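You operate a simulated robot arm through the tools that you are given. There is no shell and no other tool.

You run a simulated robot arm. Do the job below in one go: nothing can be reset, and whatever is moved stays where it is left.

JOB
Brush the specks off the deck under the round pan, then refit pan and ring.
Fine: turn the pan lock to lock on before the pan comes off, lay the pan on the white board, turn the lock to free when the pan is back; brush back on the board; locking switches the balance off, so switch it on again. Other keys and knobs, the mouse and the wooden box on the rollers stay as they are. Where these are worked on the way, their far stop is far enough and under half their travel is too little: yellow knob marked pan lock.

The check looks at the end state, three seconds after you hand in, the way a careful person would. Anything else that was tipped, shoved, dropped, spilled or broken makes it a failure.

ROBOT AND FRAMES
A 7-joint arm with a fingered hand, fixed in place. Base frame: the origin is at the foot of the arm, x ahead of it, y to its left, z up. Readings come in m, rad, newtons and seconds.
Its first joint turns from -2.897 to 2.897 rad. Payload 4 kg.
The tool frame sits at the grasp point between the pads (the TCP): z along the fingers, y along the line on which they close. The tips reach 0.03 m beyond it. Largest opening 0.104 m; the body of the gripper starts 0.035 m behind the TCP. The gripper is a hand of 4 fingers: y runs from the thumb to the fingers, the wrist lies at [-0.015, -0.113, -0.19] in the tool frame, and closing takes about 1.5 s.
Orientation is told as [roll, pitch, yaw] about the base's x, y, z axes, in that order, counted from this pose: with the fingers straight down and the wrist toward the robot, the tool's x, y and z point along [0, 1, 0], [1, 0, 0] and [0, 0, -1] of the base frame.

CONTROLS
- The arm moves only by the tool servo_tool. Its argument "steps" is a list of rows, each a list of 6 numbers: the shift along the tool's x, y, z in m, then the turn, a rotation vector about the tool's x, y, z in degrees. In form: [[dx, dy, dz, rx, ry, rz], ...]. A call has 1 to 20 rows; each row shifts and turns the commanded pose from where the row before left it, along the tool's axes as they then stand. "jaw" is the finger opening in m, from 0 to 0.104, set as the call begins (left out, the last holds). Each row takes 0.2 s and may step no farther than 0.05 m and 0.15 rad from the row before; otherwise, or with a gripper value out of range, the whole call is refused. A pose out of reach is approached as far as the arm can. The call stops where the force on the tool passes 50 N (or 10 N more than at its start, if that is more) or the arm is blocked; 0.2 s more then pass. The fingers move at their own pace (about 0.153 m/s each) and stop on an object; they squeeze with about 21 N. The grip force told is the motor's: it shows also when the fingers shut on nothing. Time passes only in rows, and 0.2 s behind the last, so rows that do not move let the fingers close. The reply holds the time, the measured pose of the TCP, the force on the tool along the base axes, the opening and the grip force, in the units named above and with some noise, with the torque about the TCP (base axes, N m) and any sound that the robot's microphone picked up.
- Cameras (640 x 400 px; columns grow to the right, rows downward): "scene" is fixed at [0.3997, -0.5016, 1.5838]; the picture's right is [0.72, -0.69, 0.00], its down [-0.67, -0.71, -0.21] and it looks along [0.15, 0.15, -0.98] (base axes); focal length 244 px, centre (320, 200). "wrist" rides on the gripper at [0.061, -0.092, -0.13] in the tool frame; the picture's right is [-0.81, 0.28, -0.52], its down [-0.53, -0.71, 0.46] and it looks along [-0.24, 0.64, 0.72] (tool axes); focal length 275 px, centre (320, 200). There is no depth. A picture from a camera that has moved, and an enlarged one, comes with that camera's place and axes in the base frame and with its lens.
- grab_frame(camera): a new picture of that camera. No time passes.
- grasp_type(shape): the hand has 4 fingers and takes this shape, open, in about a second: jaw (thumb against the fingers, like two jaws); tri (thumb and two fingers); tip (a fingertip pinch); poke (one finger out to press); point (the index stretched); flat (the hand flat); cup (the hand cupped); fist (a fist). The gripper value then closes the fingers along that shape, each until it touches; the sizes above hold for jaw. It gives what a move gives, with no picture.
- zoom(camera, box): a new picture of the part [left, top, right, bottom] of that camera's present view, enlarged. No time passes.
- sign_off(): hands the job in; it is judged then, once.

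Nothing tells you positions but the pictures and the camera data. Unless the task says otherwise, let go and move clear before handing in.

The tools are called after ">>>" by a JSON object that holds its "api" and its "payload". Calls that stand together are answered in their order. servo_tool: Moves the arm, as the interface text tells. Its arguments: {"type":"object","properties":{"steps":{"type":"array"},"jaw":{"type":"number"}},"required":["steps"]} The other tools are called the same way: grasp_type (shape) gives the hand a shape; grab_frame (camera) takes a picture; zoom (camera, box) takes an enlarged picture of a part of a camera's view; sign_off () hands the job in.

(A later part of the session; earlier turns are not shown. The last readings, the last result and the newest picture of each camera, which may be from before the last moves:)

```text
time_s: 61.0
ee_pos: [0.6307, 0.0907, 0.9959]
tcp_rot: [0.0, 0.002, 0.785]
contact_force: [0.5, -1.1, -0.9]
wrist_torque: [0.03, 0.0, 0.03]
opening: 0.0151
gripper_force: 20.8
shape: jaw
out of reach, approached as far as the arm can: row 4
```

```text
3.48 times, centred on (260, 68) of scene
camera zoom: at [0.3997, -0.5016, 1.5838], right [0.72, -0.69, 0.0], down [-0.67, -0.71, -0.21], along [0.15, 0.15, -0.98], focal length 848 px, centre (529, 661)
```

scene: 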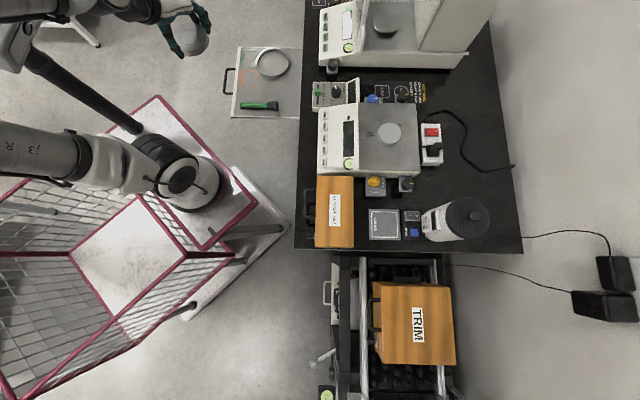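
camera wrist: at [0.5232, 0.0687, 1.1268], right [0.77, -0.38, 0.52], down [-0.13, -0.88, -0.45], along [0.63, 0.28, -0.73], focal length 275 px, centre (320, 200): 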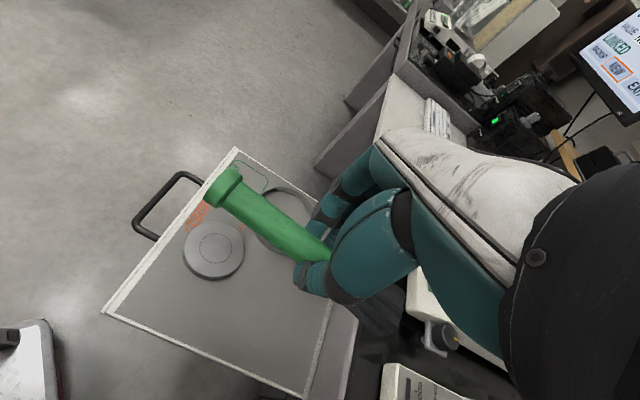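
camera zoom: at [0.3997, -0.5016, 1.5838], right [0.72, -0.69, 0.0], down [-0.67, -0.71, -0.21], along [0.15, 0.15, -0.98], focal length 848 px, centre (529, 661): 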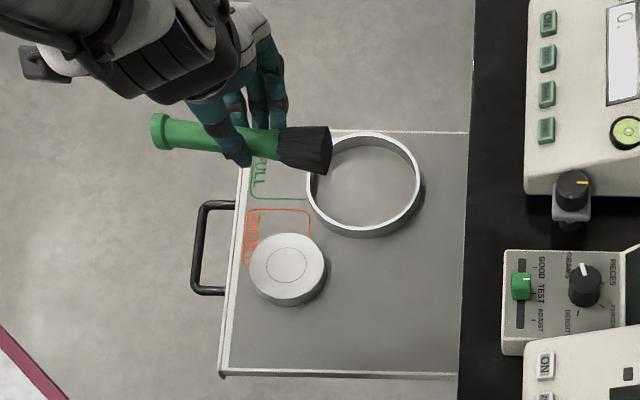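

The brush is held level, bristles pointing along the bench depth. I'll carry it over to just in front of the specks, staying high.

>>> {"api": "servo_tool", "payload": {"steps": [[-0.0289, -0.0218, 0, 0, 0, 0], [-0.0289, -0.0218, 0, 0, 0, 0], [-0.0289, -0.0218, 0, 0, 0, 0], [-0.0289, -0.0218, 0, 0, 0, 0], [-0.0289, -0.0218, 0, 0, 0, 0], [-0.0289, -0.0218, 0, 0, 0, 0], [-0.0289, -0.0218, 0, 0, 0, 0], [-0.0289, -0.0218, 0, 0, 0, 0], [-0.0289, -0.0218, 0, 0, 0, 0], [-0.0289, -0.0218, 0, 0, 0, 0], [-0.0289, -0.0218, 0, 0, 0, 0], [-0.0289, -0.0218, 0, 0, 0, 0], [0, 0, 0, 0, 0, 0]]}}

>>> {"api": "grab_frame", "payload": {"camera": "wrist"}}

>>> {"api": "zoom", "payload": {"camera": "scene", "box": [320, 80, 440, 180]}}

```text
time_s: 63.8
ee_pos: [0.6917, -0.3392, 0.9958]
tcp_rot: [0.001, 0.0, 0.784]
contact_force: [-0.1, -0.2, -1.6]
wrist_torque: [-0.01, -0.03, 0.01]
opening: 0.0149
gripper_force: 21.1
shape: jaw
```

```text
taken
camera wrist: at [0.5847, -0.3616, 1.1263], right [0.77, -0.38, 0.52], down [-0.13, -0.88, -0.46], along [0.63, 0.28, -0.72], focal length 275 px, centre (320, 200)
```

wrist: 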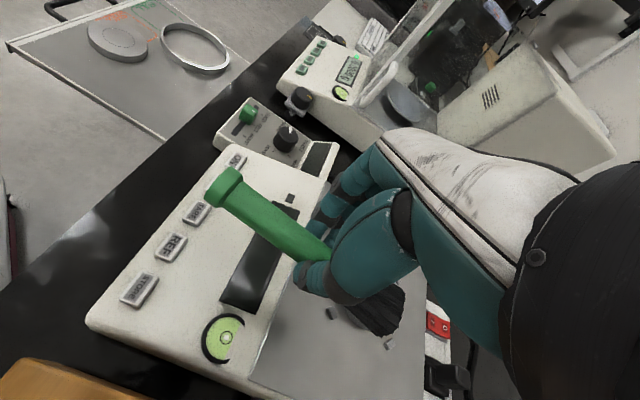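

```text
4.00 times, centred on (380, 130) of scene
camera zoom: at [0.3997, -0.5016, 1.5838], right [0.72, -0.69, 0.0], down [-0.67, -0.71, -0.21], along [0.15, 0.15, -0.98], focal length 975 px, centre (80, 480)
```

zoom: 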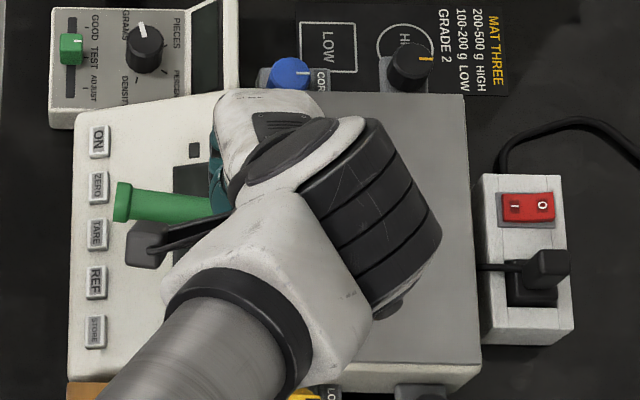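

Clip positions predicted by my geometry match the image to a pixel or two, so the map is good. Lowering the bristles beside the specks.

>>> {"api": "servo_tool", "payload": {"steps": [[0, 0, 0.03, 0, 0, 0], [0, 0, 0.03, 0, 0, 0], [0, 0, 0.015, 0, 0, 0], [0, 0, 0, 0, 0, 0]]}}

>>> {"api": "grab_frame", "payload": {"camera": "wrist"}}

```text
time_s: 64.8
ee_pos: [0.6914, -0.3391, 0.9191]
tcp_rot: [-0.001, 0.0, 0.784]
contact_force: [-0.2, 0.8, 0.1]
wrist_torque: [0.0, 0.0, -0.04]
opening: 0.0152
gripper_force: 20.8
shape: jaw
```

```text
taken
camera wrist: at [0.584, -0.3605, 1.0505], right [0.77, -0.38, 0.52], down [-0.13, -0.88, -0.46], along [0.63, 0.28, -0.72], focal length 275 px, centre (320, 200)
```

wrist: 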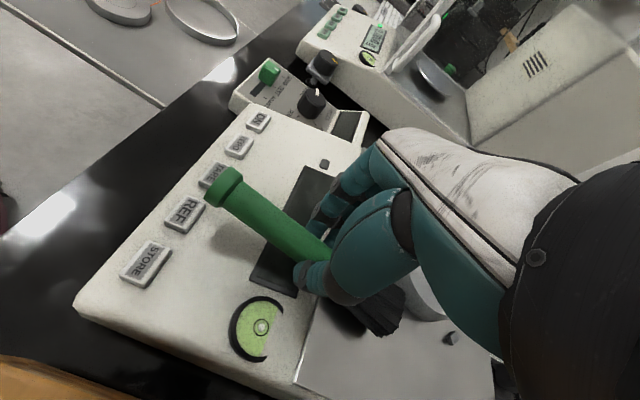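

>>> {"api": "zoom", "payload": {"camera": "wrist", "box": [260, 230, 500, 390]}}

>>> {"api": "servo_tool", "payload": {"steps": [[0, 0, 0.003, 0, 0, 0], [0, 0, 0.002, 0, 0, 0], [0, 0, 0, 0, 0, 0]]}}

```text
2.50 times, centred on (380, 310) of wrist
camera zoom: at [0.584, -0.3605, 1.0505], right [0.77, -0.38, 0.52], down [-0.13, -0.88, -0.46], along [0.63, 0.28, -0.72], focal length 688 px, centre (170, -75)
```

zoom: 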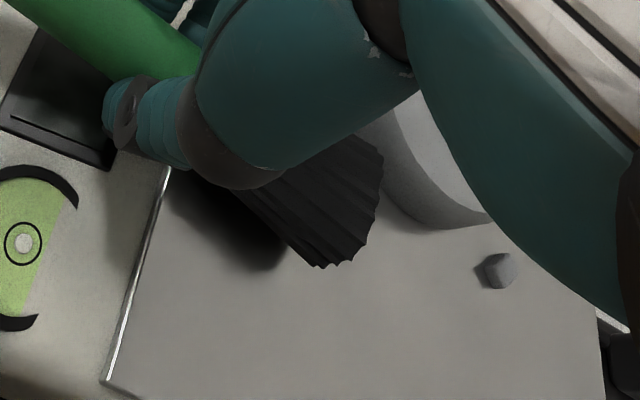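

```text
time_s: 65.6
ee_pos: [0.6918, -0.3387, 0.9155]
tcp_rot: [-0.001, 0.0, 0.784]
contact_force: [-1.9, 1.1, 3.3]
wrist_torque: [-0.03, -0.07, 0.03]
opening: 0.0153
gripper_force: 21.2
shape: jaw
```

The bristle tip reaches a bit further than I assumed and sits over a clip. I'll raise, pull back 8 mm, then lower again to the deck.

>>> {"api": "servo_tool", "payload": {"steps": [[0, 0, -0.008, 0, 0, 0], [0.008, 0, 0, 0, 0, 0], [0, 0, 0.006, 0, 0, 0], [0, 0, 0.003, 0, 0, 0], [0, 0, 0, 0, 0, 0]]}}

>>> {"api": "zoom", "payload": {"camera": "wrist", "box": [260, 230, 500, 390]}}

```text
time_s: 66.8
ee_pos: [0.686, -0.3328, 0.9153]
tcp_rot: [0.0, -0.001, 0.785]
contact_force: [-0.6, 3.1, 4.7]
wrist_torque: [-0.03, -0.09, 0.07]
opening: 0.0152
gripper_force: 21.2
shape: jaw
```

```text
2.50 times, centred on (380, 310) of wrist
camera zoom: at [0.5782, -0.3551, 1.0451], right [0.77, -0.38, 0.52], down [-0.13, -0.88, -0.46], along [0.63, 0.28, -0.72], focal length 688 px, centre (170, -75)
```

zoom: 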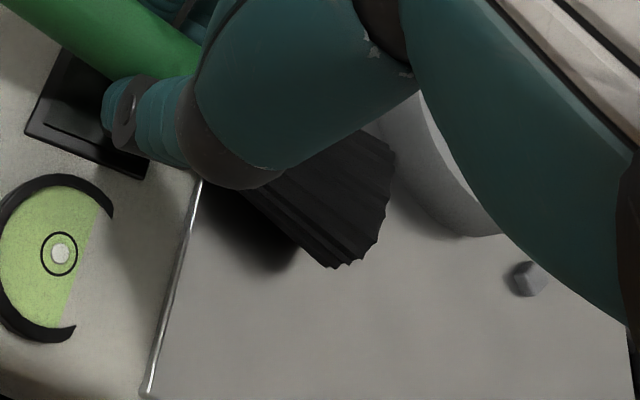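

There is light contact (about 5 N) with the deck. I'll start the stroke away from me along the specks' column and check the effect.

>>> {"api": "servo_tool", "payload": {"steps": [[0.0005, 0.015, 0, 0, 0, 0], [0.0005, 0.015, 0, 0, 0, 0], [0.0005, 0.015, 0, 0, 0, 0], [0.0005, 0.015, 0, 0, 0, 0], [0.0005, 0.015, 0, 0, 0, 0], [0.0005, 0.015, 0, 0, 0, 0], [0, 0, 0, 0, 0, 0]]}}

>>> {"api": "grab_frame", "payload": {"camera": "wrist"}}

>>> {"api": "zoom", "payload": {"camera": "scene", "box": [340, 90, 440, 180]}}

```text
time_s: 68.4
ee_pos: [0.7475, -0.2681, 0.9157]
tcp_rot: [0.0, 0.001, 0.785]
contact_force: [-0.2, -0.8, 2.0]
wrist_torque: [-0.05, 0.0, -0.02]
opening: 0.0152
gripper_force: 20.9
shape: jaw
```

```text
taken
camera wrist: at [0.6399, -0.2898, 1.0454], right [0.77, -0.38, 0.52], down [-0.13, -0.88, -0.46], along [0.63, 0.28, -0.72], focal length 275 px, centre (320, 200)
```

wrist: 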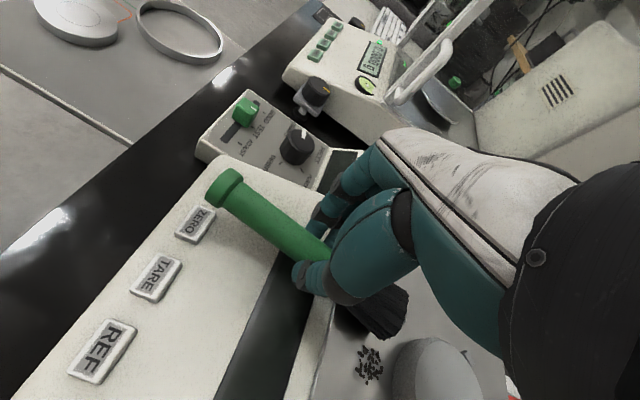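

```text
4.44 times, centred on (390, 135) of scene
camera zoom: at [0.3997, -0.5016, 1.5838], right [0.72, -0.69, 0.0], down [-0.67, -0.71, -0.21], along [0.15, 0.15, -0.98], focal length 1084 px, centre (9, 489)
```

zoom: 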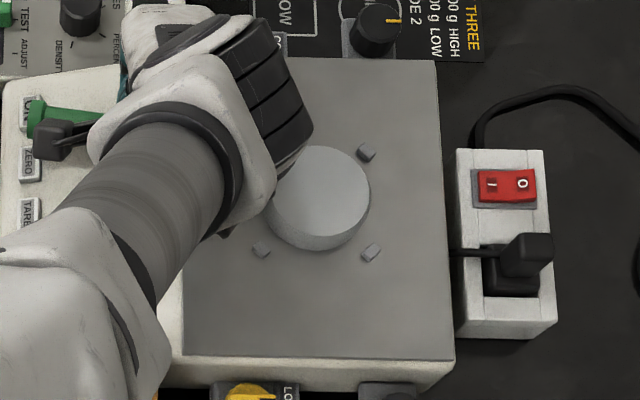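

>>> {"api": "zoom", "payload": {"camera": "wrist", "box": [300, 270, 460, 400]}}

```text
3.08 times, centred on (380, 335) of wrist
camera zoom: at [0.6399, -0.2898, 1.0454], right [0.77, -0.38, 0.52], down [-0.13, -0.88, -0.46], along [0.63, 0.28, -0.72], focal length 847 px, centre (135, -215)
```

zoom: 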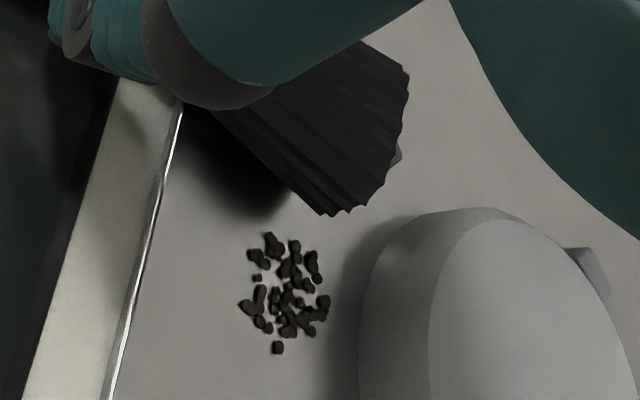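

The specks didn't move; the level brush was riding on the clips. I'll lift, turn the hand to -45° yaw and tilt the brush so the bristle tips point down, then drag along the deck.

>>> {"api": "servo_tool", "payload": {"steps": [[0, 0, -0.045, 0, 0, 0], [0, 0, -0.045, 0, 0, 0], [-0.0316, -0.0235, 0, 0, 0, 0], [-0.0316, -0.0235, 0, 0, 0, 0], [0, 0, 0, 0, 0, 7.5], [0, 0, 0, 0, 0, 7.5], [0, 0, 0, 0, 0, 7.5], [0, 0, 0, 0, 0, 7.5], [0, 0, 0, 0, 0, 7.5], [0, 0, 0, 0, 0, 7.5], [0, 0, 0, 0, 0, 7.5], [0, 0, 0, 0, 0, 7.5], [0, 0, 0, 0, 0, 7.5], [0, 0, 0, 0, 0, 7.5], [0, 0, 0, 0, 0, 7.5], [0, 0, 0, 0, 0, 7.5], [0, 0, 0, 0, 0, 0]]}}

>>> {"api": "grab_frame", "payload": {"camera": "wrist"}}

```text
time_s: 72.0
ee_pos: [0.7586, -0.3446, 1.0045]
tcp_rot: [-0.001, 0.0, -0.788]
contact_force: [0.4, -0.6, -0.8]
wrist_torque: [-0.01, 0.0, 0.02]
opening: 0.0152
gripper_force: 21.2
shape: jaw
```

```text
taken
camera wrist: at [0.7378, -0.2376, 1.1353], right [-0.38, -0.77, 0.52], down [-0.88, 0.13, -0.46], along [0.28, -0.63, -0.72], focal length 275 px, centre (320, 200)
```

wrist: 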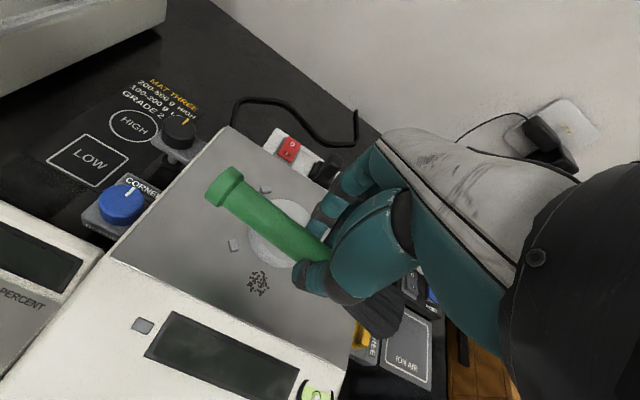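

>>> {"api": "servo_tool", "payload": {"steps": [[0, 0, 0, 0, 7.5, 0], [0, 0, 0, 0, 7.5, 0], [0, 0, 0, 0, 7.5, 0], [0, 0, 0, 0, 7.5, 0], [0, 0, 0, 0, 7.5, 0], [0, 0, 0, 0, 7.5, 0], [0, 0, 0, 0, 0, 0]]}}

>>> {"api": "grab_frame", "payload": {"camera": "wrist"}}

>>> {"api": "zoom", "payload": {"camera": "scene", "box": [340, 90, 440, 180]}}

```text
time_s: 73.6
ee_pos: [0.7586, -0.3465, 1.0037]
tcp_rot: [0.787, 0.0, -0.785]
contact_force: [0.9, 0.0, 0.5]
wrist_torque: [-0.03, 0.05, -0.03]
opening: 0.0153
gripper_force: 20.6
shape: jaw
```

```text
taken
camera wrist: at [0.6598, -0.316, 1.1402], right [-0.47, -0.86, -0.21], down [-0.54, 0.47, -0.7], along [0.7, -0.21, -0.68], focal length 275 px, centre (320, 200)
```

wrist: 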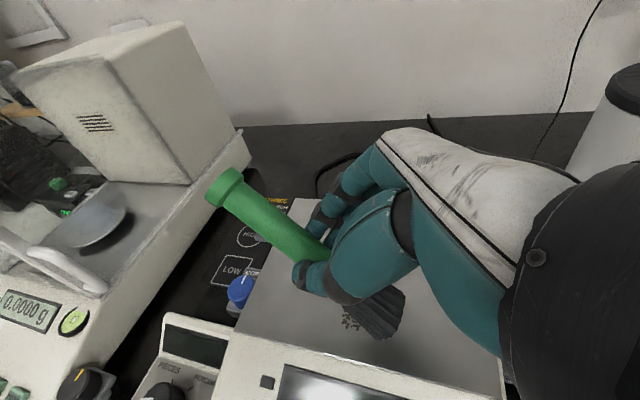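

```text
4.44 times, centred on (390, 135) of scene
camera zoom: at [0.3997, -0.5016, 1.5838], right [0.72, -0.69, 0.0], down [-0.67, -0.71, -0.21], along [0.15, 0.15, -0.98], focal length 1084 px, centre (9, 489)
```

zoom: 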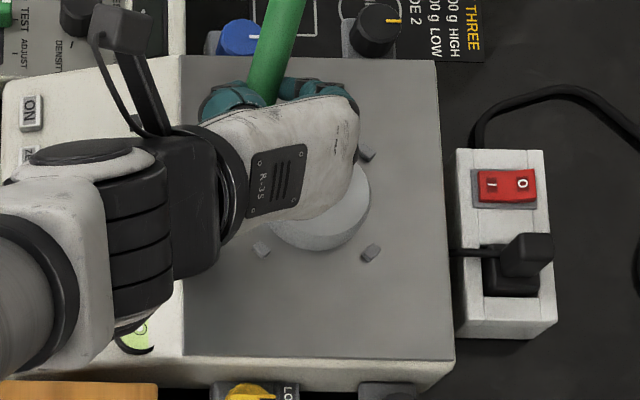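

The tilt worked; bristle tips hang just behind the specks. Lowering to touch.

>>> {"api": "servo_tool", "payload": {"steps": [[-0.0124, 0, 0.0124, 0, 0, 0], [-0.0124, 0, 0.0124, 0, 0, 0], [-0.0035, 0, 0.0035, 0, 0, 0], [0, 0, 0, 0, 0, 0]]}}

>>> {"api": "zoom", "payload": {"camera": "wrist", "box": [280, 240, 480, 380]}}

```text
time_s: 74.6
ee_pos: [0.7575, -0.3454, 0.9635]
tcp_rot: [0.786, -0.001, -0.785]
contact_force: [0.1, -0.7, -1.2]
wrist_torque: [-0.01, 0.0, 0.0]
opening: 0.0153
gripper_force: 20.7
shape: jaw
```

```text
2.86 times, centred on (380, 310) of wrist
camera zoom: at [0.6599, -0.3156, 1.0998], right [-0.47, -0.86, -0.21], down [-0.54, 0.47, -0.7], along [0.7, -0.21, -0.68], focal length 786 px, centre (149, -114)
```

zoom: 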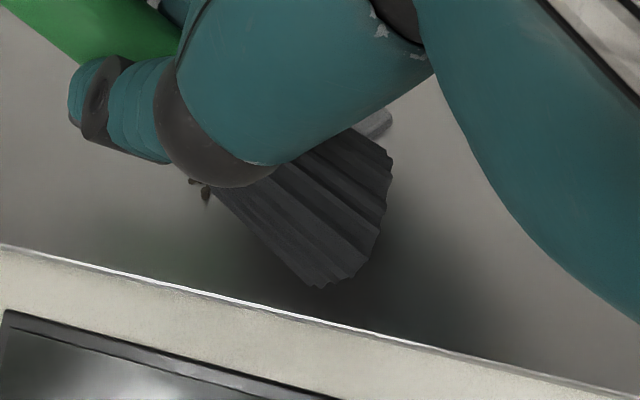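

>>> {"api": "servo_tool", "payload": {"steps": [[-0.0021, 0, 0.0021, 0, 0, 0], [-0.0021, 0, 0.0021, 0, 0, 0], [0, 0, 0, 0, 0, 0]]}}

>>> {"api": "servo_tool", "payload": {"steps": [[-0.0014, 0, 0.0014, 0, 0, 0], [-0.0014, 0, 0.0014, 0, 0, 0], [0, 0, 0, 0, 0, 0]]}}

```text
time_s: 75.4
ee_pos: [0.7589, -0.345, 0.9577]
tcp_rot: [0.786, 0.0, -0.783]
contact_force: [1.1, -0.2, -0.6]
wrist_torque: [-0.02, -0.03, 0.0]
opening: 0.0154
gripper_force: 20.7
shape: jaw
```

```text
time_s: 76.2
ee_pos: [0.759, -0.3459, 0.9531]
tcp_rot: [0.786, 0.001, -0.785]
contact_force: [0.2, 0.4, 1.4]
wrist_torque: [-0.01, -0.01, 0.01]
opening: 0.0152
gripper_force: 20.7
shape: jaw
```

>>> {"api": "servo_tool", "payload": {"steps": [[-0.0014, 0, 0.0014, 0, 0, 0], [0, 0, 0, 0, 0, 0]]}}

>>> {"api": "servo_tool", "payload": {"steps": [[-0.0014, 0, 0.0014, 0, 0, 0], [0, 0, 0, 0, 0, 0]]}}

>>> {"api": "zoom", "payload": {"camera": "wrist", "box": [280, 240, 480, 380]}}

```text
time_s: 76.8
ee_pos: [0.7596, -0.3455, 0.9527]
tcp_rot: [0.785, -0.001, -0.786]
contact_force: [1.2, 0.6, 3.5]
wrist_torque: [-0.04, 0.04, 0.0]
opening: 0.015
gripper_force: 21.8
shape: jaw
```

```text
time_s: 77.4
ee_pos: [0.7587, -0.3441, 0.9509]
tcp_rot: [0.786, 0.002, -0.786]
contact_force: [1.2, 0.9, 5.0]
wrist_torque: [0.0, 0.04, 0.04]
opening: 0.0152
gripper_force: 21.3
shape: jaw
```

```text
2.86 times, centred on (380, 310) of wrist
camera zoom: at [0.6597, -0.3155, 1.0865], right [-0.47, -0.86, -0.21], down [-0.54, 0.47, -0.7], along [0.7, -0.21, -0.68], focal length 786 px, centre (149, -114)
```

zoom: 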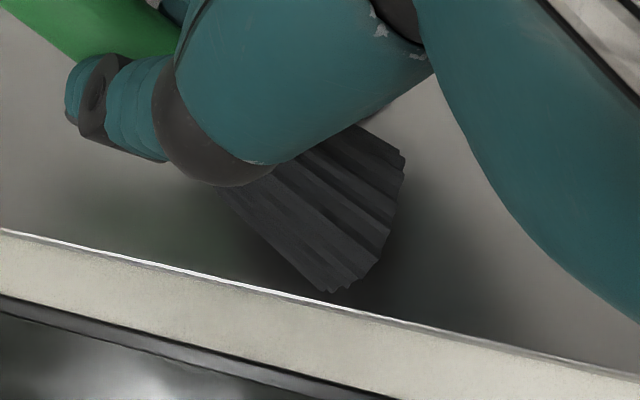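

Contact of about 5 N. Dragging the bristles across the specks toward the far edge, first part.

>>> {"api": "servo_tool", "payload": {"steps": [[0.0106, -0.0004, 0.0106, 0, 0, 0], [0.0106, -0.0004, 0.0106, 0, 0, 0], [0.0106, -0.0004, 0.0106, 0, 0, 0], [0.0106, -0.0004, 0.0106, 0, 0, 0], [0.0106, -0.0004, 0.0106, 0, 0, 0], [0.0106, -0.0004, 0.0106, 0, 0, 0], [0, 0, 0, 0, 0, 0]]}}

>>> {"api": "grab_frame", "payload": {"camera": "wrist"}}

>>> {"api": "zoom", "payload": {"camera": "scene", "box": [340, 90, 440, 180]}}

```text
time_s: 79.0
ee_pos: [0.8208, -0.2799, 0.9511]
tcp_rot: [0.786, 0.0, -0.786]
contact_force: [-0.6, -0.1, 2.0]
wrist_torque: [-0.05, 0.07, 0.0]
opening: 0.0149
gripper_force: 20.9
shape: jaw
```

```text
taken
camera wrist: at [0.7216, -0.2502, 1.0862], right [-0.47, -0.86, -0.21], down [-0.54, 0.47, -0.7], along [0.7, -0.22, -0.68], focal length 275 px, centre (320, 200)
```

wrist: 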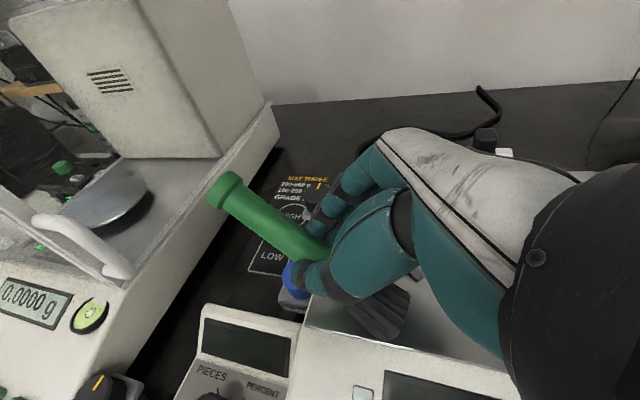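

```text
4.44 times, centred on (390, 135) of scene
camera zoom: at [0.3997, -0.5016, 1.5838], right [0.72, -0.69, 0.0], down [-0.67, -0.71, -0.21], along [0.15, 0.15, -0.98], focal length 1084 px, centre (9, 489)
```

zoom: 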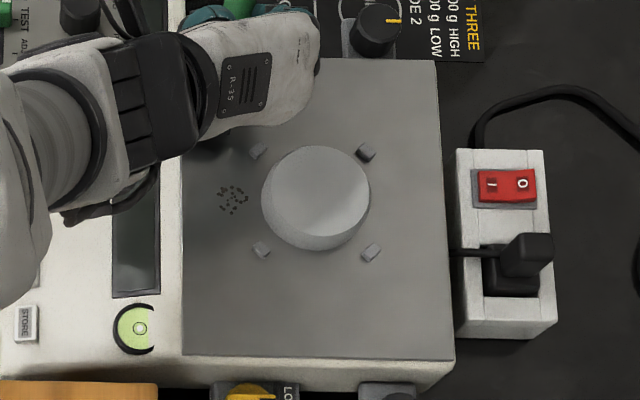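

The stroke is working: many specks are gone from the spot. I'll complete the stroke to the far edge, lift, and look again.

>>> {"api": "servo_tool", "payload": {"steps": [[0.0115, -0.0004, 0.0115, 0, 0, 0], [0.0115, -0.0004, 0.0115, 0, 0, 0], [0.0115, -0.0004, 0.0115, 0, 0, 0], [0.021, 0, -0.021, 0, 0, 0], [0.021, 0, -0.021, 0, 0, 0], [-0.025, 0, -0.025, 0, 0, 0], [-0.025, 0, -0.025, 0, 0, 0], [-0.025, 0, -0.025, 0, 0, 0], [-0.025, 0, -0.025, 0, 0, 0], [-0.0085, 0, -0.0085, 0, 0, 0], [0, 0, 0, 0, 0, 0]]}}

>>> {"api": "grab_frame", "payload": {"camera": "wrist"}}

>>> {"api": "zoom", "payload": {"camera": "scene", "box": [340, 90, 440, 180]}}

```text
time_s: 81.4
ee_pos: [0.7467, -0.3536, 1.0101]
tcp_rot: [0.785, 0.001, -0.785]
contact_force: [0.6, -0.5, -0.7]
wrist_torque: [-0.01, 0.05, 0.0]
opening: 0.0151
gripper_force: 20.9
shape: jaw
```

```text
taken
camera wrist: at [0.6464, -0.3233, 1.1459], right [-0.47, -0.86, -0.21], down [-0.54, 0.47, -0.7], along [0.7, -0.22, -0.68], focal length 275 px, centre (320, 200)
```

wrist: 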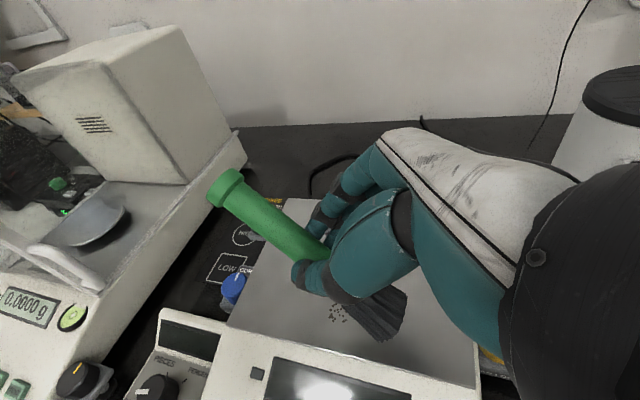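

```text
4.44 times, centred on (390, 135) of scene
camera zoom: at [0.3997, -0.5016, 1.5838], right [0.72, -0.69, 0.0], down [-0.67, -0.71, -0.21], along [0.15, 0.15, -0.98], focal length 1084 px, centre (9, 489)
```

zoom: 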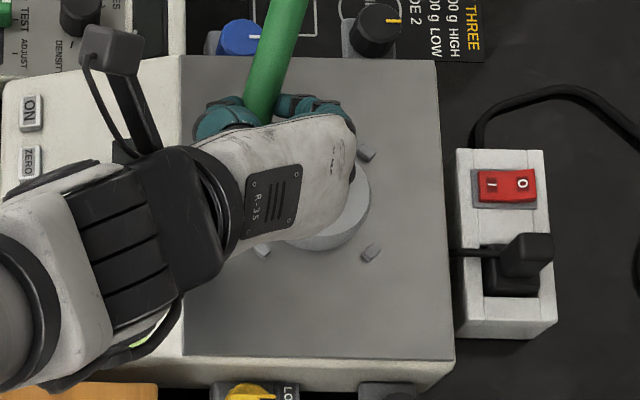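

Only about half of the specks remain, so repeated strokes clear them. Doing the same stroke again.

>>> {"api": "servo_tool", "payload": {"steps": [[-0.0159, 0.0016, 0.0258, 0, 0, 0], [-0.0159, 0.0017, 0.0259, 0, 0, 0], [0, 0, 0, 0, 0, 0], [0.0106, -0.0004, 0.0106, 0, 0, 0], [0.0106, -0.0004, 0.0106, 0, 0, 0], [0.0106, -0.0004, 0.0106, 0, 0, 0], [0.0106, -0.0004, 0.0106, 0, 0, 0], [0.0106, -0.0004, 0.0106, 0, 0, 0], [0.0106, -0.0004, 0.0106, 0, 0, 0], [0.0106, -0.0004, 0.0106, 0, 0, 0], [0.0106, -0.0004, 0.0106, 0, 0, 0], [0.0106, -0.0004, 0.0106, 0, 0, 0], [0.021, 0, -0.021, 0, 0, 0], [0.021, 0, -0.021, 0, 0, 0], [0, 0, 0, 0, 0, 0]]}}

>>> {"api": "grab_frame", "payload": {"camera": "wrist"}}

>>> {"api": "zoom", "payload": {"camera": "scene", "box": [340, 90, 440, 180]}}

```text
time_s: 84.6
ee_pos: [0.8506, -0.2474, 1.0106]
tcp_rot: [0.786, -0.001, -0.785]
contact_force: [0.8, -1.1, -0.9]
wrist_torque: [0.0, -0.03, -0.01]
opening: 0.0152
gripper_force: 20.9
shape: jaw
```

```text
taken
camera wrist: at [0.7513, -0.2177, 1.1456], right [-0.47, -0.86, -0.21], down [-0.54, 0.47, -0.7], along [0.7, -0.21, -0.69], focal length 275 px, centre (320, 200)
```

wrist: 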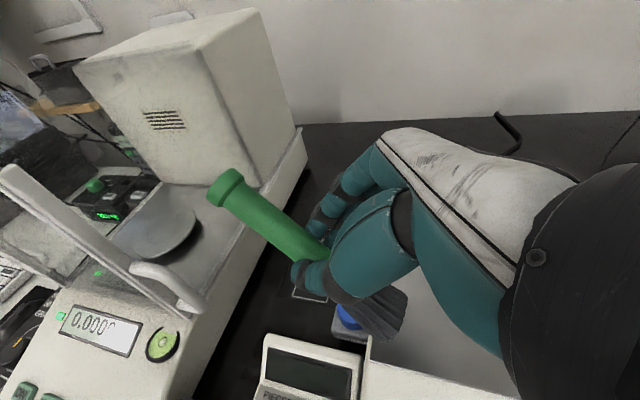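

```text
4.44 times, centred on (390, 135) of scene
camera zoom: at [0.3997, -0.5016, 1.5838], right [0.72, -0.69, 0.0], down [-0.67, -0.71, -0.21], along [0.15, 0.15, -0.98], focal length 1084 px, centre (9, 489)
```

zoom: 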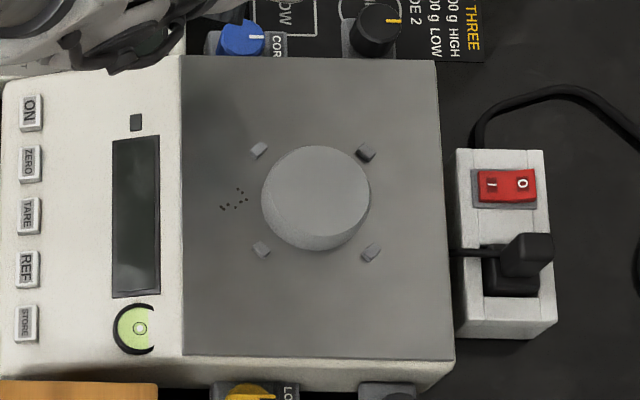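

Only a handful remain. One more stroke, started slightly further right, then shifted left to pass the clip.

>>> {"api": "servo_tool", "payload": {"steps": [[-0.02165, 0.00315, -0.02165, 0, 0, 0], [-0.02165, 0.00315, -0.02165, 0, 0, 0], [-0.02165, 0.00315, -0.02165, 0, 0, 0], [-0.02165, 0.00315, -0.02165, 0, 0, 0], [-0.021, 0, 0.021, 0, 0, 0], [-0.021, 0, 0.021, 0, 0, 0], [0, 0, 0, 0, 0, 0], [0.0099, -0.0004, 0.0099, 0, 0, 0], [0.0099, -0.0004, 0.0099, 0, 0, 0], [0.007, -0.0083, 0.007, 0, 0, 0], [0.0106, -0.0004, 0.0106, 0, 0, 0], [0.0106, -0.0004, 0.0106, 0, 0, 0], [0.0106, -0.0004, 0.0106, 0, 0, 0], [0.0106, -0.0004, 0.0106, 0, 0, 0], [0.0106, -0.0004, 0.0106, 0, 0, 0], [0.0106, -0.0004, 0.0106, 0, 0, 0], [0.021, 0, -0.021, 0, 0, 0], [0.021, 0, -0.021, 0, 0, 0], [0, 0, 0, 0, 0, 0]]}}

>>> {"api": "zoom", "payload": {"camera": "scene", "box": [340, 90, 440, 180]}}

```text
time_s: 88.6
ee_pos: [0.8556, -0.2443, 1.0109]
tcp_rot: [0.784, 0.0, -0.786]
contact_force: [0.6, 1.1, -0.3]
wrist_torque: [-0.03, -0.03, 0.03]
opening: 0.0152
gripper_force: 21.1
shape: jaw
```

```text
4.44 times, centred on (390, 135) of scene
camera zoom: at [0.3997, -0.5016, 1.5838], right [0.72, -0.69, 0.0], down [-0.67, -0.71, -0.21], along [0.15, 0.15, -0.98], focal length 1084 px, centre (9, 489)
```

zoom: 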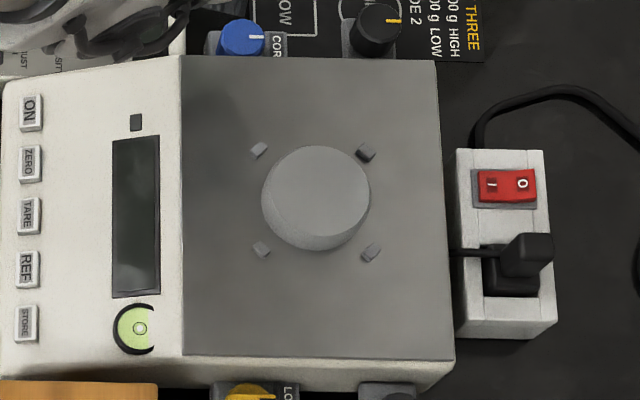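

>>> {"api": "zoom", "payload": {"camera": "scene", "box": [365, 100, 410, 145]}}

>>> {"api": "zoom", "payload": {"camera": "scene", "box": [385, 100, 440, 170]}}

```text
8.89 times, centred on (388, 122) of scene
camera zoom: at [0.3997, -0.5016, 1.5838], right [0.72, -0.69, 0.0], down [-0.67, -0.71, -0.21], along [0.15, 0.15, -0.98], focal length 2167 px, centre (-280, 889)
```

zoom: 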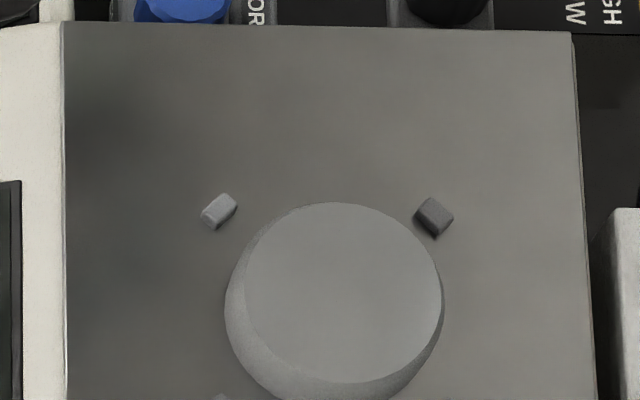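

```text
5.71 times, centred on (412, 135) of scene
camera zoom: at [0.3997, -0.5016, 1.5838], right [0.72, -0.69, 0.0], down [-0.67, -0.71, -0.21], along [0.15, 0.15, -0.98], focal length 1393 px, centre (-209, 571)
```

zoom: 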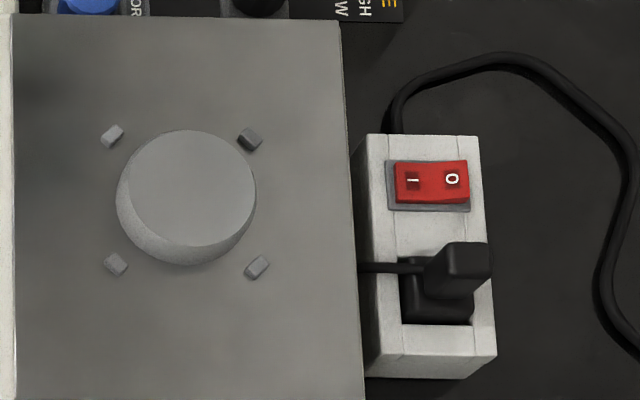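

The deck is clean. Now I'll level the brush, turn it back and carry it to the board.

>>> {"api": "servo_tool", "payload": {"steps": [[0, 0, 0, 0, -7.5, 0], [0, 0, 0, 0, -7.5, 0], [0, 0, 0, 0, -7.5, 0], [0, 0, 0, 0, -7.5, 0], [0, 0, 0, 0, -7.5, 0], [0, 0, 0, 0, -7.5, 0], [-0.0013, -0.0377, -0.003, 0, 0, 0], [-0.0013, -0.0377, -0.003, 0, 0, 0], [-0.0013, -0.0377, -0.003, 0, 0, 0], [-0.0013, -0.0377, -0.003, 0, 0, 0], [-0.0013, -0.0377, -0.003, 0, 0, 0], [-0.0013, -0.0377, -0.003, 0, 0, 0], [0, 0, 0, 0, 0, 0]]}}

>>> {"api": "servo_tool", "payload": {"steps": [[0, 0, 0, 0, 0, -7.5], [0, 0, 0, 0, 0, -7.5], [0, 0, 0, 0, 0, -7.5], [0, 0, 0, 0, 0, -7.5], [0, 0, 0, 0, 0, -7.5], [0, 0, 0, 0, 0, -7.5], [0, 0, 0, 0, 0, -7.5], [0, 0, 0, 0, 0, -7.5], [0, 0, 0, 0, 0, -7.5], [0, 0, 0, 0, 0, -7.5], [0, 0, 0, 0, 0, -7.5], [0, 0, 0, 0, 0, -7.5], [0, 0, 0, 0, 0, 0]]}}

```text
time_s: 91.4
ee_pos: [0.6906, -0.0892, 1.0274]
tcp_rot: [-0.002, 0.0, -0.786]
contact_force: [0.5, 0.3, -0.7]
wrist_torque: [0.02, 0.03, 0.05]
opening: 0.0152
gripper_force: 20.7
shape: jaw
```

```text
time_s: 94.2
ee_pos: [0.6906, -0.0894, 1.0286]
tcp_rot: [-0.001, 0.0, 0.788]
contact_force: [0.2, 0.2, -0.3]
wrist_torque: [-0.01, 0.0, 0.02]
opening: 0.0152
gripper_force: 20.7
shape: jaw
```

>>> {"api": "servo_tool", "payload": {"steps": [[0.0288, 0.01335, 0, 0, 0, 0], [0.0288, 0.01335, 0, 0, 0, 0], [0.0288, 0.01335, 0, 0, 0, 0], [0.0288, 0.01335, 0, 0, 0, 0], [0.0288, 0.01335, 0, 0, 0, 0], [0.0287, 0.01335, 0, 0, 0, 0], [0, 0, 0.03, 0, 0, 0], [0, 0, 0.03, 0, 0, 0], [0, 0, 0.03, 0, 0, 0], [0, 0, 0.03, 0, 0, 0], [0, 0, 0.03, 0, 0, 0], [0, 0, 0.03, 0, 0, 0], [0, 0, 0.03, 0, 0, 0], [0, 0, 0, 0, 0, 0]]}}

>>> {"api": "grab_frame", "payload": {"camera": "wrist"}}

>>> {"api": "zoom", "payload": {"camera": "scene", "box": [220, 35, 316, 125]}}

```text
time_s: 97.2
ee_pos: [0.6299, 0.0922, 0.8185]
tcp_rot: [0.0, 0.001, 0.787]
contact_force: [0.5, -0.1, -0.5]
wrist_torque: [0.04, 0.0, 0.0]
opening: 0.015
gripper_force: 20.8
shape: jaw
out of reach, approached as far as the arm can: row 11
```

```text
taken
camera wrist: at [0.5233, 0.0696, 0.9491], right [0.77, -0.38, 0.52], down [-0.13, -0.88, -0.45], along [0.63, 0.28, -0.73], focal length 275 px, centre (320, 200)
```

wrist: 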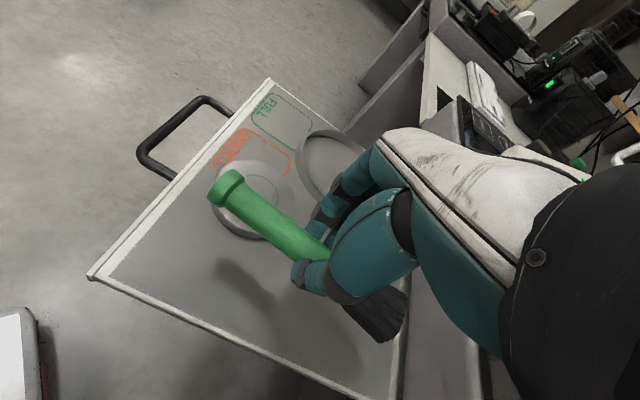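

```text
4.44 times, centred on (268, 80) of scene
camera zoom: at [0.3997, -0.5016, 1.5838], right [0.72, -0.69, 0.0], down [-0.67, -0.71, -0.21], along [0.15, 0.15, -0.98], focal length 1084 px, centre (551, 733)
```

zoom: 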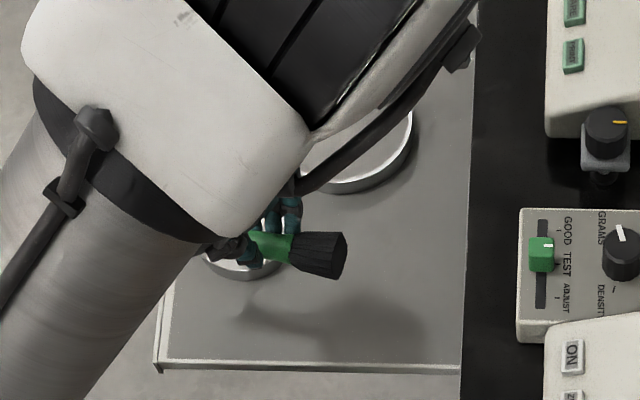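

>>> {"api": "servo_tool", "payload": {"steps": [[0.0007, -0.0079, 0, 0, 0, 0], [0.0007, -0.0079, 0, 0, 0, 0], [0, 0, 0.03, 0, 0, 0], [0, 0, 0.03, 0, 0, 0], [0, 0, 0.02, 0, 0, 0], [0, 0, 0.005, 0, 0, 0], [0, 0, 0, 0, 0, 0]]}}

>>> {"api": "grab_frame", "payload": {"camera": "wrist"}}

```text
time_s: 98.8
ee_pos: [0.6317, 0.0868, 0.7323]
tcp_rot: [0.0, 0.0, 0.786]
contact_force: [0.4, 0.5, -0.1]
wrist_torque: [0.01, 0.02, -0.01]
opening: 0.0152
gripper_force: 21.2
shape: jaw
out of reach, approached as far as the arm can: row 1, 2
```

```text
taken
camera wrist: at [0.5238, 0.0659, 0.8638], right [0.77, -0.38, 0.52], down [-0.13, -0.88, -0.46], along [0.63, 0.28, -0.72], focal length 275 px, centre (320, 200)
```

wrist: 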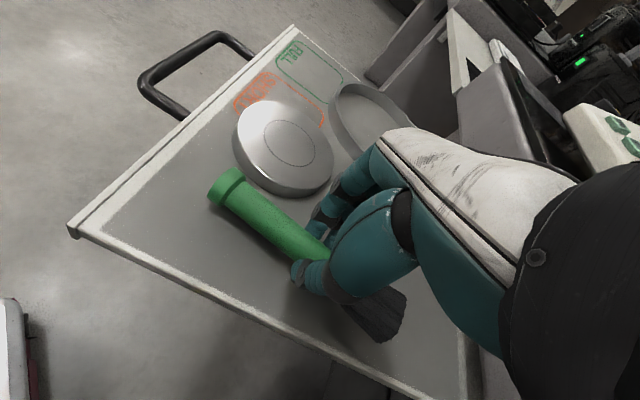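

>>> {"api": "servo_tool", "payload": {"steps": [[0.0016, -0.0033, 0, 0, 0, 0], [0.0016, -0.0033, 0, 0, 0, 0], [0.0016, -0.0033, 0, 0, 0, 0], [0.0016, -0.0033, 0, 0, 0, 0], [0, 0, 0, 0, 0, 0]]}}

>>> {"api": "servo_tool", "payload": {"steps": [[0, 0, 0.002, 0, 0, 0], [0, 0, 0.002, 0, 0, 0], [0, 0, 0, 0, 0, 0]]}}

>>> {"api": "grab_frame", "payload": {"camera": "wrist"}}

>>> {"api": "zoom", "payload": {"camera": "scene", "box": [220, 55, 300, 115]}}

```text
time_s: 100.0
ee_pos: [0.6166, 0.0847, 0.7323]
tcp_rot: [0.0, 0.001, 0.785]
contact_force: [0.4, 1.5, -0.7]
wrist_torque: [0.07, 0.03, -0.02]
opening: 0.0151
gripper_force: 20.9
shape: jaw
```

```text
time_s: 100.8
ee_pos: [0.6171, 0.0829, 0.7278]
tcp_rot: [0.0, 0.001, 0.784]
contact_force: [0.5, -0.4, 1.4]
wrist_torque: [0.1, 0.04, -0.05]
opening: 0.0152
gripper_force: 21.0
shape: jaw
```

```text
taken
camera wrist: at [0.5099, 0.0614, 0.8597], right [0.77, -0.38, 0.52], down [-0.13, -0.88, -0.46], along [0.63, 0.28, -0.72], focal length 275 px, centre (320, 200)
```

wrist: 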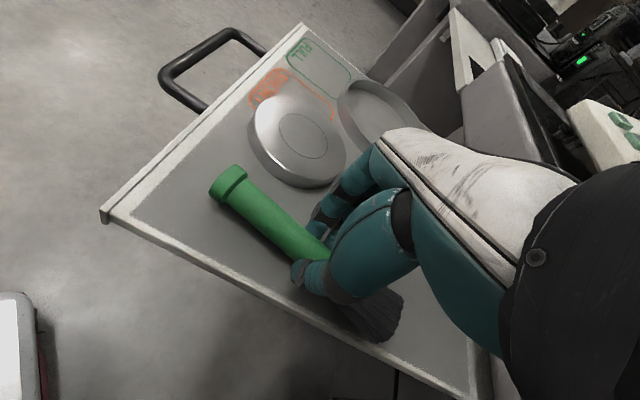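

```text
6.67 times, centred on (260, 85) of scene
camera zoom: at [0.3997, -0.5016, 1.5838], right [0.72, -0.69, 0.0], down [-0.67, -0.71, -0.21], along [0.15, 0.15, -0.98], focal length 1625 px, centre (720, 967)
```

zoom: 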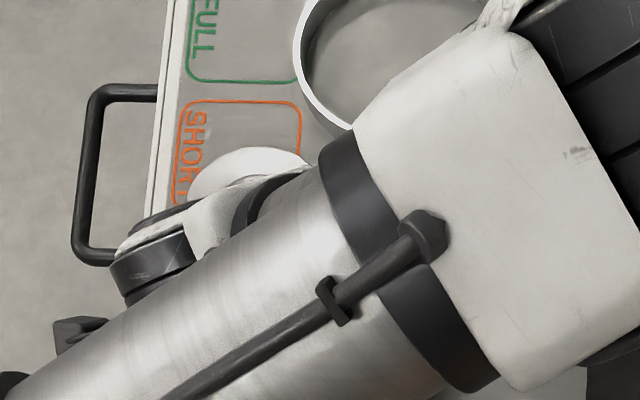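

>>> {"api": "servo_tool", "payload": {"steps": [[0, 0, 0.0015, 0, 0, 0], [0, 0, 0, 0, 0, 0]]}}

>>> {"api": "servo_tool", "payload": {"steps": [[0, 0, 0, 0, 0, 0], [0, 0, 0, 0, 0, 0], [0, 0, 0, 0, 0, 0]], "jaw": 0.046}}

>>> {"api": "grab_frame", "payload": {"camera": "wrist"}}

```text
time_s: 101.4
ee_pos: [0.6176, 0.0828, 0.7277]
tcp_rot: [0.001, -0.001, 0.785]
contact_force: [0.2, -0.2, 1.3]
wrist_torque: [0.11, 0.05, 0.0]
opening: 0.0148
gripper_force: 21.3
shape: jaw
```

```text
time_s: 102.2
ee_pos: [0.6183, 0.083, 0.7276]
tcp_rot: [0.001, 0.001, 0.785]
contact_force: [-0.3, 0.6, 0.3]
wrist_torque: [-0.01, 0.01, 0.02]
opening: 0.0454
gripper_force: 0.1
shape: jaw
```

```text
taken
camera wrist: at [0.5099, 0.0613, 0.8582], right [0.77, -0.38, 0.52], down [-0.13, -0.88, -0.46], along [0.63, 0.28, -0.72], focal length 275 px, centre (320, 200)
```

wrist: 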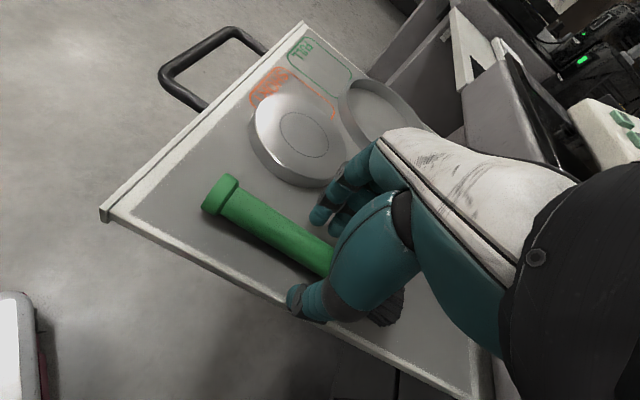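

The brush rests on the board. Rising, then returning over the pan in the pose I used to lay it down.

>>> {"api": "servo_tool", "payload": {"steps": [[0, 0, -0.015, 0, 0, 0], [0, 0, -0.035, 0, 0, 0], [0, 0, -0.035, 0, 0, 0], [0, 0, -0.035, 0, 0, 0], [0, 0, -0.035, 0, 0, 0], [0.0151, 0.033, 0, 0, 0, 0], [0.0151, 0.033, 0, 0, 0, 0], [0.0151, 0.033, 0, 0, 0, 0], [0, 0, 0, 0, 0, -7.05], [0, 0, 0, 0, 0, -7.05], [0, 0, 0, 0, 0, -7.05], [0, 0, 0, 0, 0, -7.05], [0, 0, 0, 0, 0, -7.05], [0, 0, 0, 0, 0, 0]]}}

>>> {"api": "grab_frame", "payload": {"camera": "wrist"}}

>>> {"api": "zoom", "payload": {"camera": "scene", "box": [220, 35, 316, 125]}}

```text
time_s: 105.2
ee_pos: [0.6684, 0.1898, 0.8802]
tcp_rot: [-0.001, 0.0, 1.402]
contact_force: [0.3, -0.5, -0.5]
wrist_torque: [-0.05, 0.01, 0.0]
opening: 0.0456
gripper_force: 0.1
shape: jaw
out of reach, approached as far as the arm can: row 2, 3
```

```text
taken
camera wrist: at [0.5933, 0.1095, 1.0108], right [0.84, 0.14, 0.52], down [0.41, -0.79, -0.46], along [0.35, 0.59, -0.72], focal length 275 px, centre (320, 200)
```

wrist: 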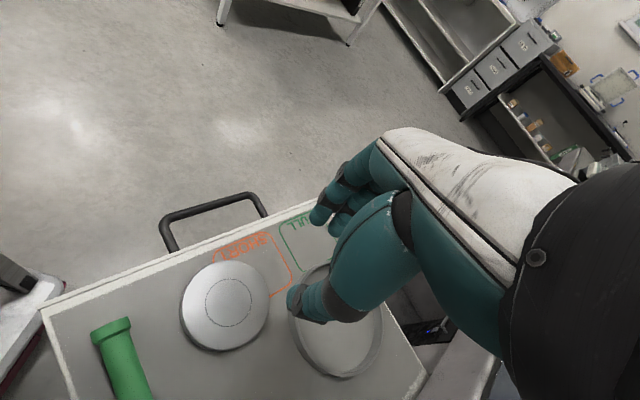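

```text
4.44 times, centred on (268, 80) of scene
camera zoom: at [0.3997, -0.5016, 1.5838], right [0.72, -0.69, 0.0], down [-0.67, -0.71, -0.21], along [0.15, 0.15, -0.98], focal length 1084 px, centre (551, 733)
```

zoom: 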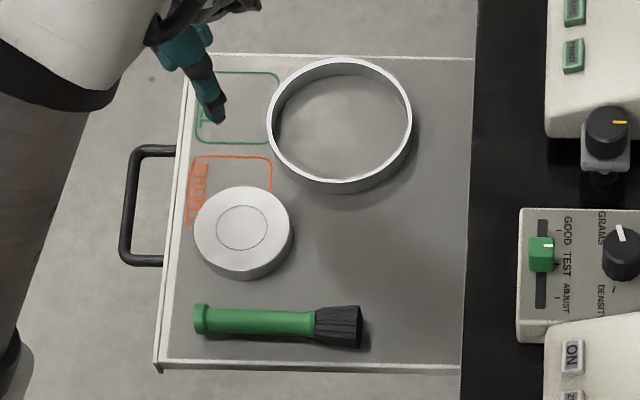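

>>> {"api": "servo_tool", "payload": {"steps": [[0.0057, -0.0034, 0, 0, 0, 0], [0.0057, -0.0034, 0, 0, 0, 0], [0, 0, 0.03, 0, 0, 0], [0, 0, 0.03, 0, 0, 0], [0, 0, 0.03, 0, 0, 0], [0, 0, 0.03, 0, 0, 0], [0, 0, 0.01, 0, 0, 0], [0, 0, 0, 0, 0, 0]], "jaw": 0.104}}

>>> {"api": "zoom", "payload": {"camera": "wrist", "box": [180, 160, 400, 360]}}

```text
time_s: 107.0
ee_pos: [0.6554, 0.1857, 0.7506]
tcp_rot: [0.0, 0.0, 1.401]
contact_force: [-0.4, 0.4, 0.7]
wrist_torque: [0.0, -0.01, -0.01]
opening: 0.1037
gripper_force: 0.0
shape: jaw
```

```text
2.00 times, centred on (290, 260) of wrist
camera zoom: at [0.5808, 0.1048, 0.8804], right [0.85, 0.13, 0.52], down [0.4, -0.79, -0.46], along [0.35, 0.59, -0.72], focal length 551 px, centre (380, 80)
```

zoom: 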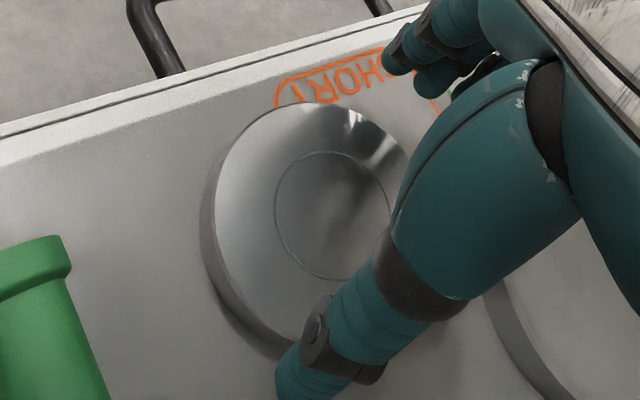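

>>> {"api": "servo_tool", "payload": {"steps": [[0, -0.003, 0, 0, 0, 0], [0, 0, 0.01, 0, 0, 0], [0, 0, 0.01, 0, 0, 0], [0, 0, 0.006, 0, 0, 0], [0, 0, 0, 0, 0, 0]]}}

>>> {"api": "zoom", "payload": {"camera": "wrist", "box": [180, 160, 400, 360]}}

```text
time_s: 108.2
ee_pos: [0.6555, 0.1826, 0.7242]
tcp_rot: [-0.001, -0.001, 1.401]
contact_force: [-0.1, -0.2, -1.2]
wrist_torque: [0.01, 0.0, -0.03]
opening: 0.1039
gripper_force: 0.1
shape: jaw
```

```text
2.00 times, centred on (290, 260) of wrist
camera zoom: at [0.5803, 0.1019, 0.8544], right [0.85, 0.13, 0.52], down [0.4, -0.79, -0.46], along [0.35, 0.59, -0.72], focal length 551 px, centre (380, 80)
```

zoom: 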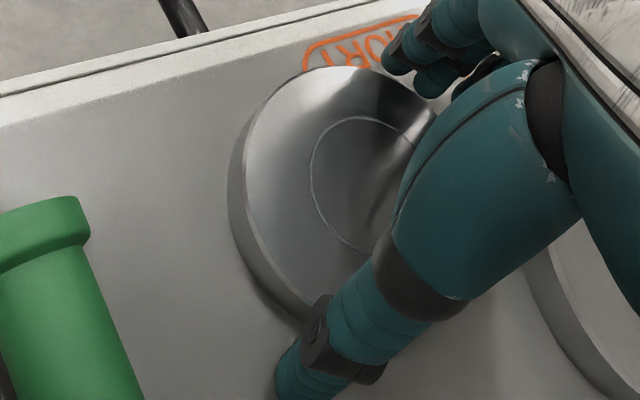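

>>> {"api": "servo_tool", "payload": {"steps": [[0, 0, 0.0015, 0, 0, 0], [0, 0, 0, 0, 0, 0], [0, 0, 0, 0, 0, 0], [0, 0, 0, 0, 0, 0], [0, 0, 0, 0, 0, 0]], "jaw": 0.06}}

>>> {"api": "zoom", "payload": {"camera": "wrist", "box": [180, 160, 400, 360]}}

```text
time_s: 109.4
ee_pos: [0.656, 0.1824, 0.7223]
tcp_rot: [0.0, 0.0, 1.402]
contact_force: [0.5, -1.1, 2.0]
wrist_torque: [-0.04, 0.0, -0.04]
opening: 0.0811
gripper_force: 20.8
shape: jaw
```

```text
2.00 times, centred on (290, 260) of wrist
camera zoom: at [0.5801, 0.1018, 0.8529], right [0.85, 0.13, 0.52], down [0.4, -0.79, -0.46], along [0.35, 0.59, -0.72], focal length 551 px, centre (380, 80)
```

zoom: 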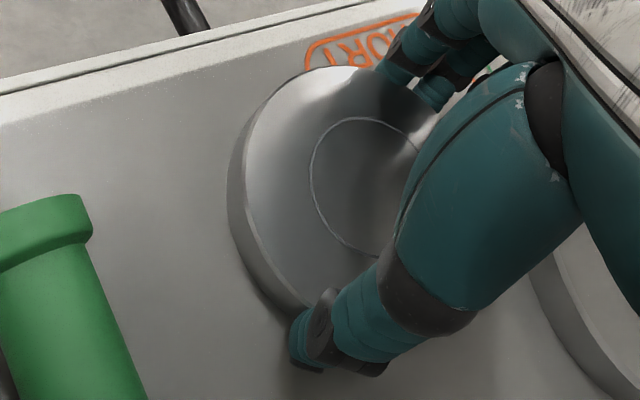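

Pan gripped again. Lifting it off the board.

>>> {"api": "servo_tool", "payload": {"steps": [[0, 0, -0.005, 0, 0, 0], [0, 0, -0.015, 0, 0, 0], [0, 0, -0.03, 0, 0, 0], [0, 0, -0.04, 0, 0, 0], [0, 0, -0.04, 0, 0, 0], [0, 0, -0.04, 0, 0, 0], [0, 0, -0.04, 0, 0, 0], [0, 0, -0.04, 0, 0, 0], [0, 0, -0.04, 0, 0, 0], [0, 0, -0.04, 0, 0, 0], [0, 0, 0, 0, 0, 0]]}}

>>> {"api": "servo_tool", "payload": {"steps": [[0, 0, 0, 0, 0, 7.2], [0, 0, 0, 0, 0, 7.2], [0, 0, 0, 0, 0, 7.2], [0, 0, 0, 0, 0, 7.2], [0, 0, 0, 0, 0, 7.2], [0, 0, 0, 0, 0, 7.2], [0, 0, 0, 0, 0, 7.2], [0, 0, 0, 0, 0, 0]]}}

>>> {"api": "grab_frame", "payload": {"camera": "wrist"}}

```text
time_s: 111.8
ee_pos: [0.6558, 0.1815, 1.0543]
tcp_rot: [-0.001, 0.0, 1.403]
contact_force: [0.6, 0.1, -0.8]
wrist_torque: [0.03, 0.02, -0.01]
opening: 0.0815
gripper_force: 20.4
shape: jaw
```

```text
time_s: 113.6
ee_pos: [0.6558, 0.1825, 1.0518]
tcp_rot: [0.001, 0.0, 0.52]
contact_force: [0.5, 0.1, -0.9]
wrist_torque: [-0.01, 0.0, -0.02]
opening: 0.0813
gripper_force: 21.0
shape: jaw
```

```text
taken
camera wrist: at [0.5458, 0.1894, 1.1833], right [0.64, -0.57, 0.52], down [-0.35, -0.82, -0.46], along [0.68, 0.11, -0.72], focal length 275 px, centre (320, 200)
```

wrist: 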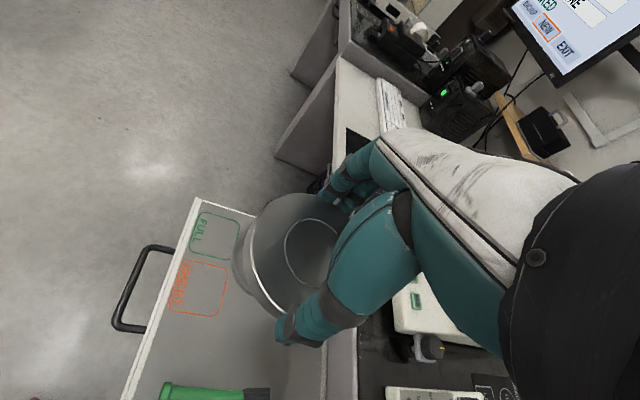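

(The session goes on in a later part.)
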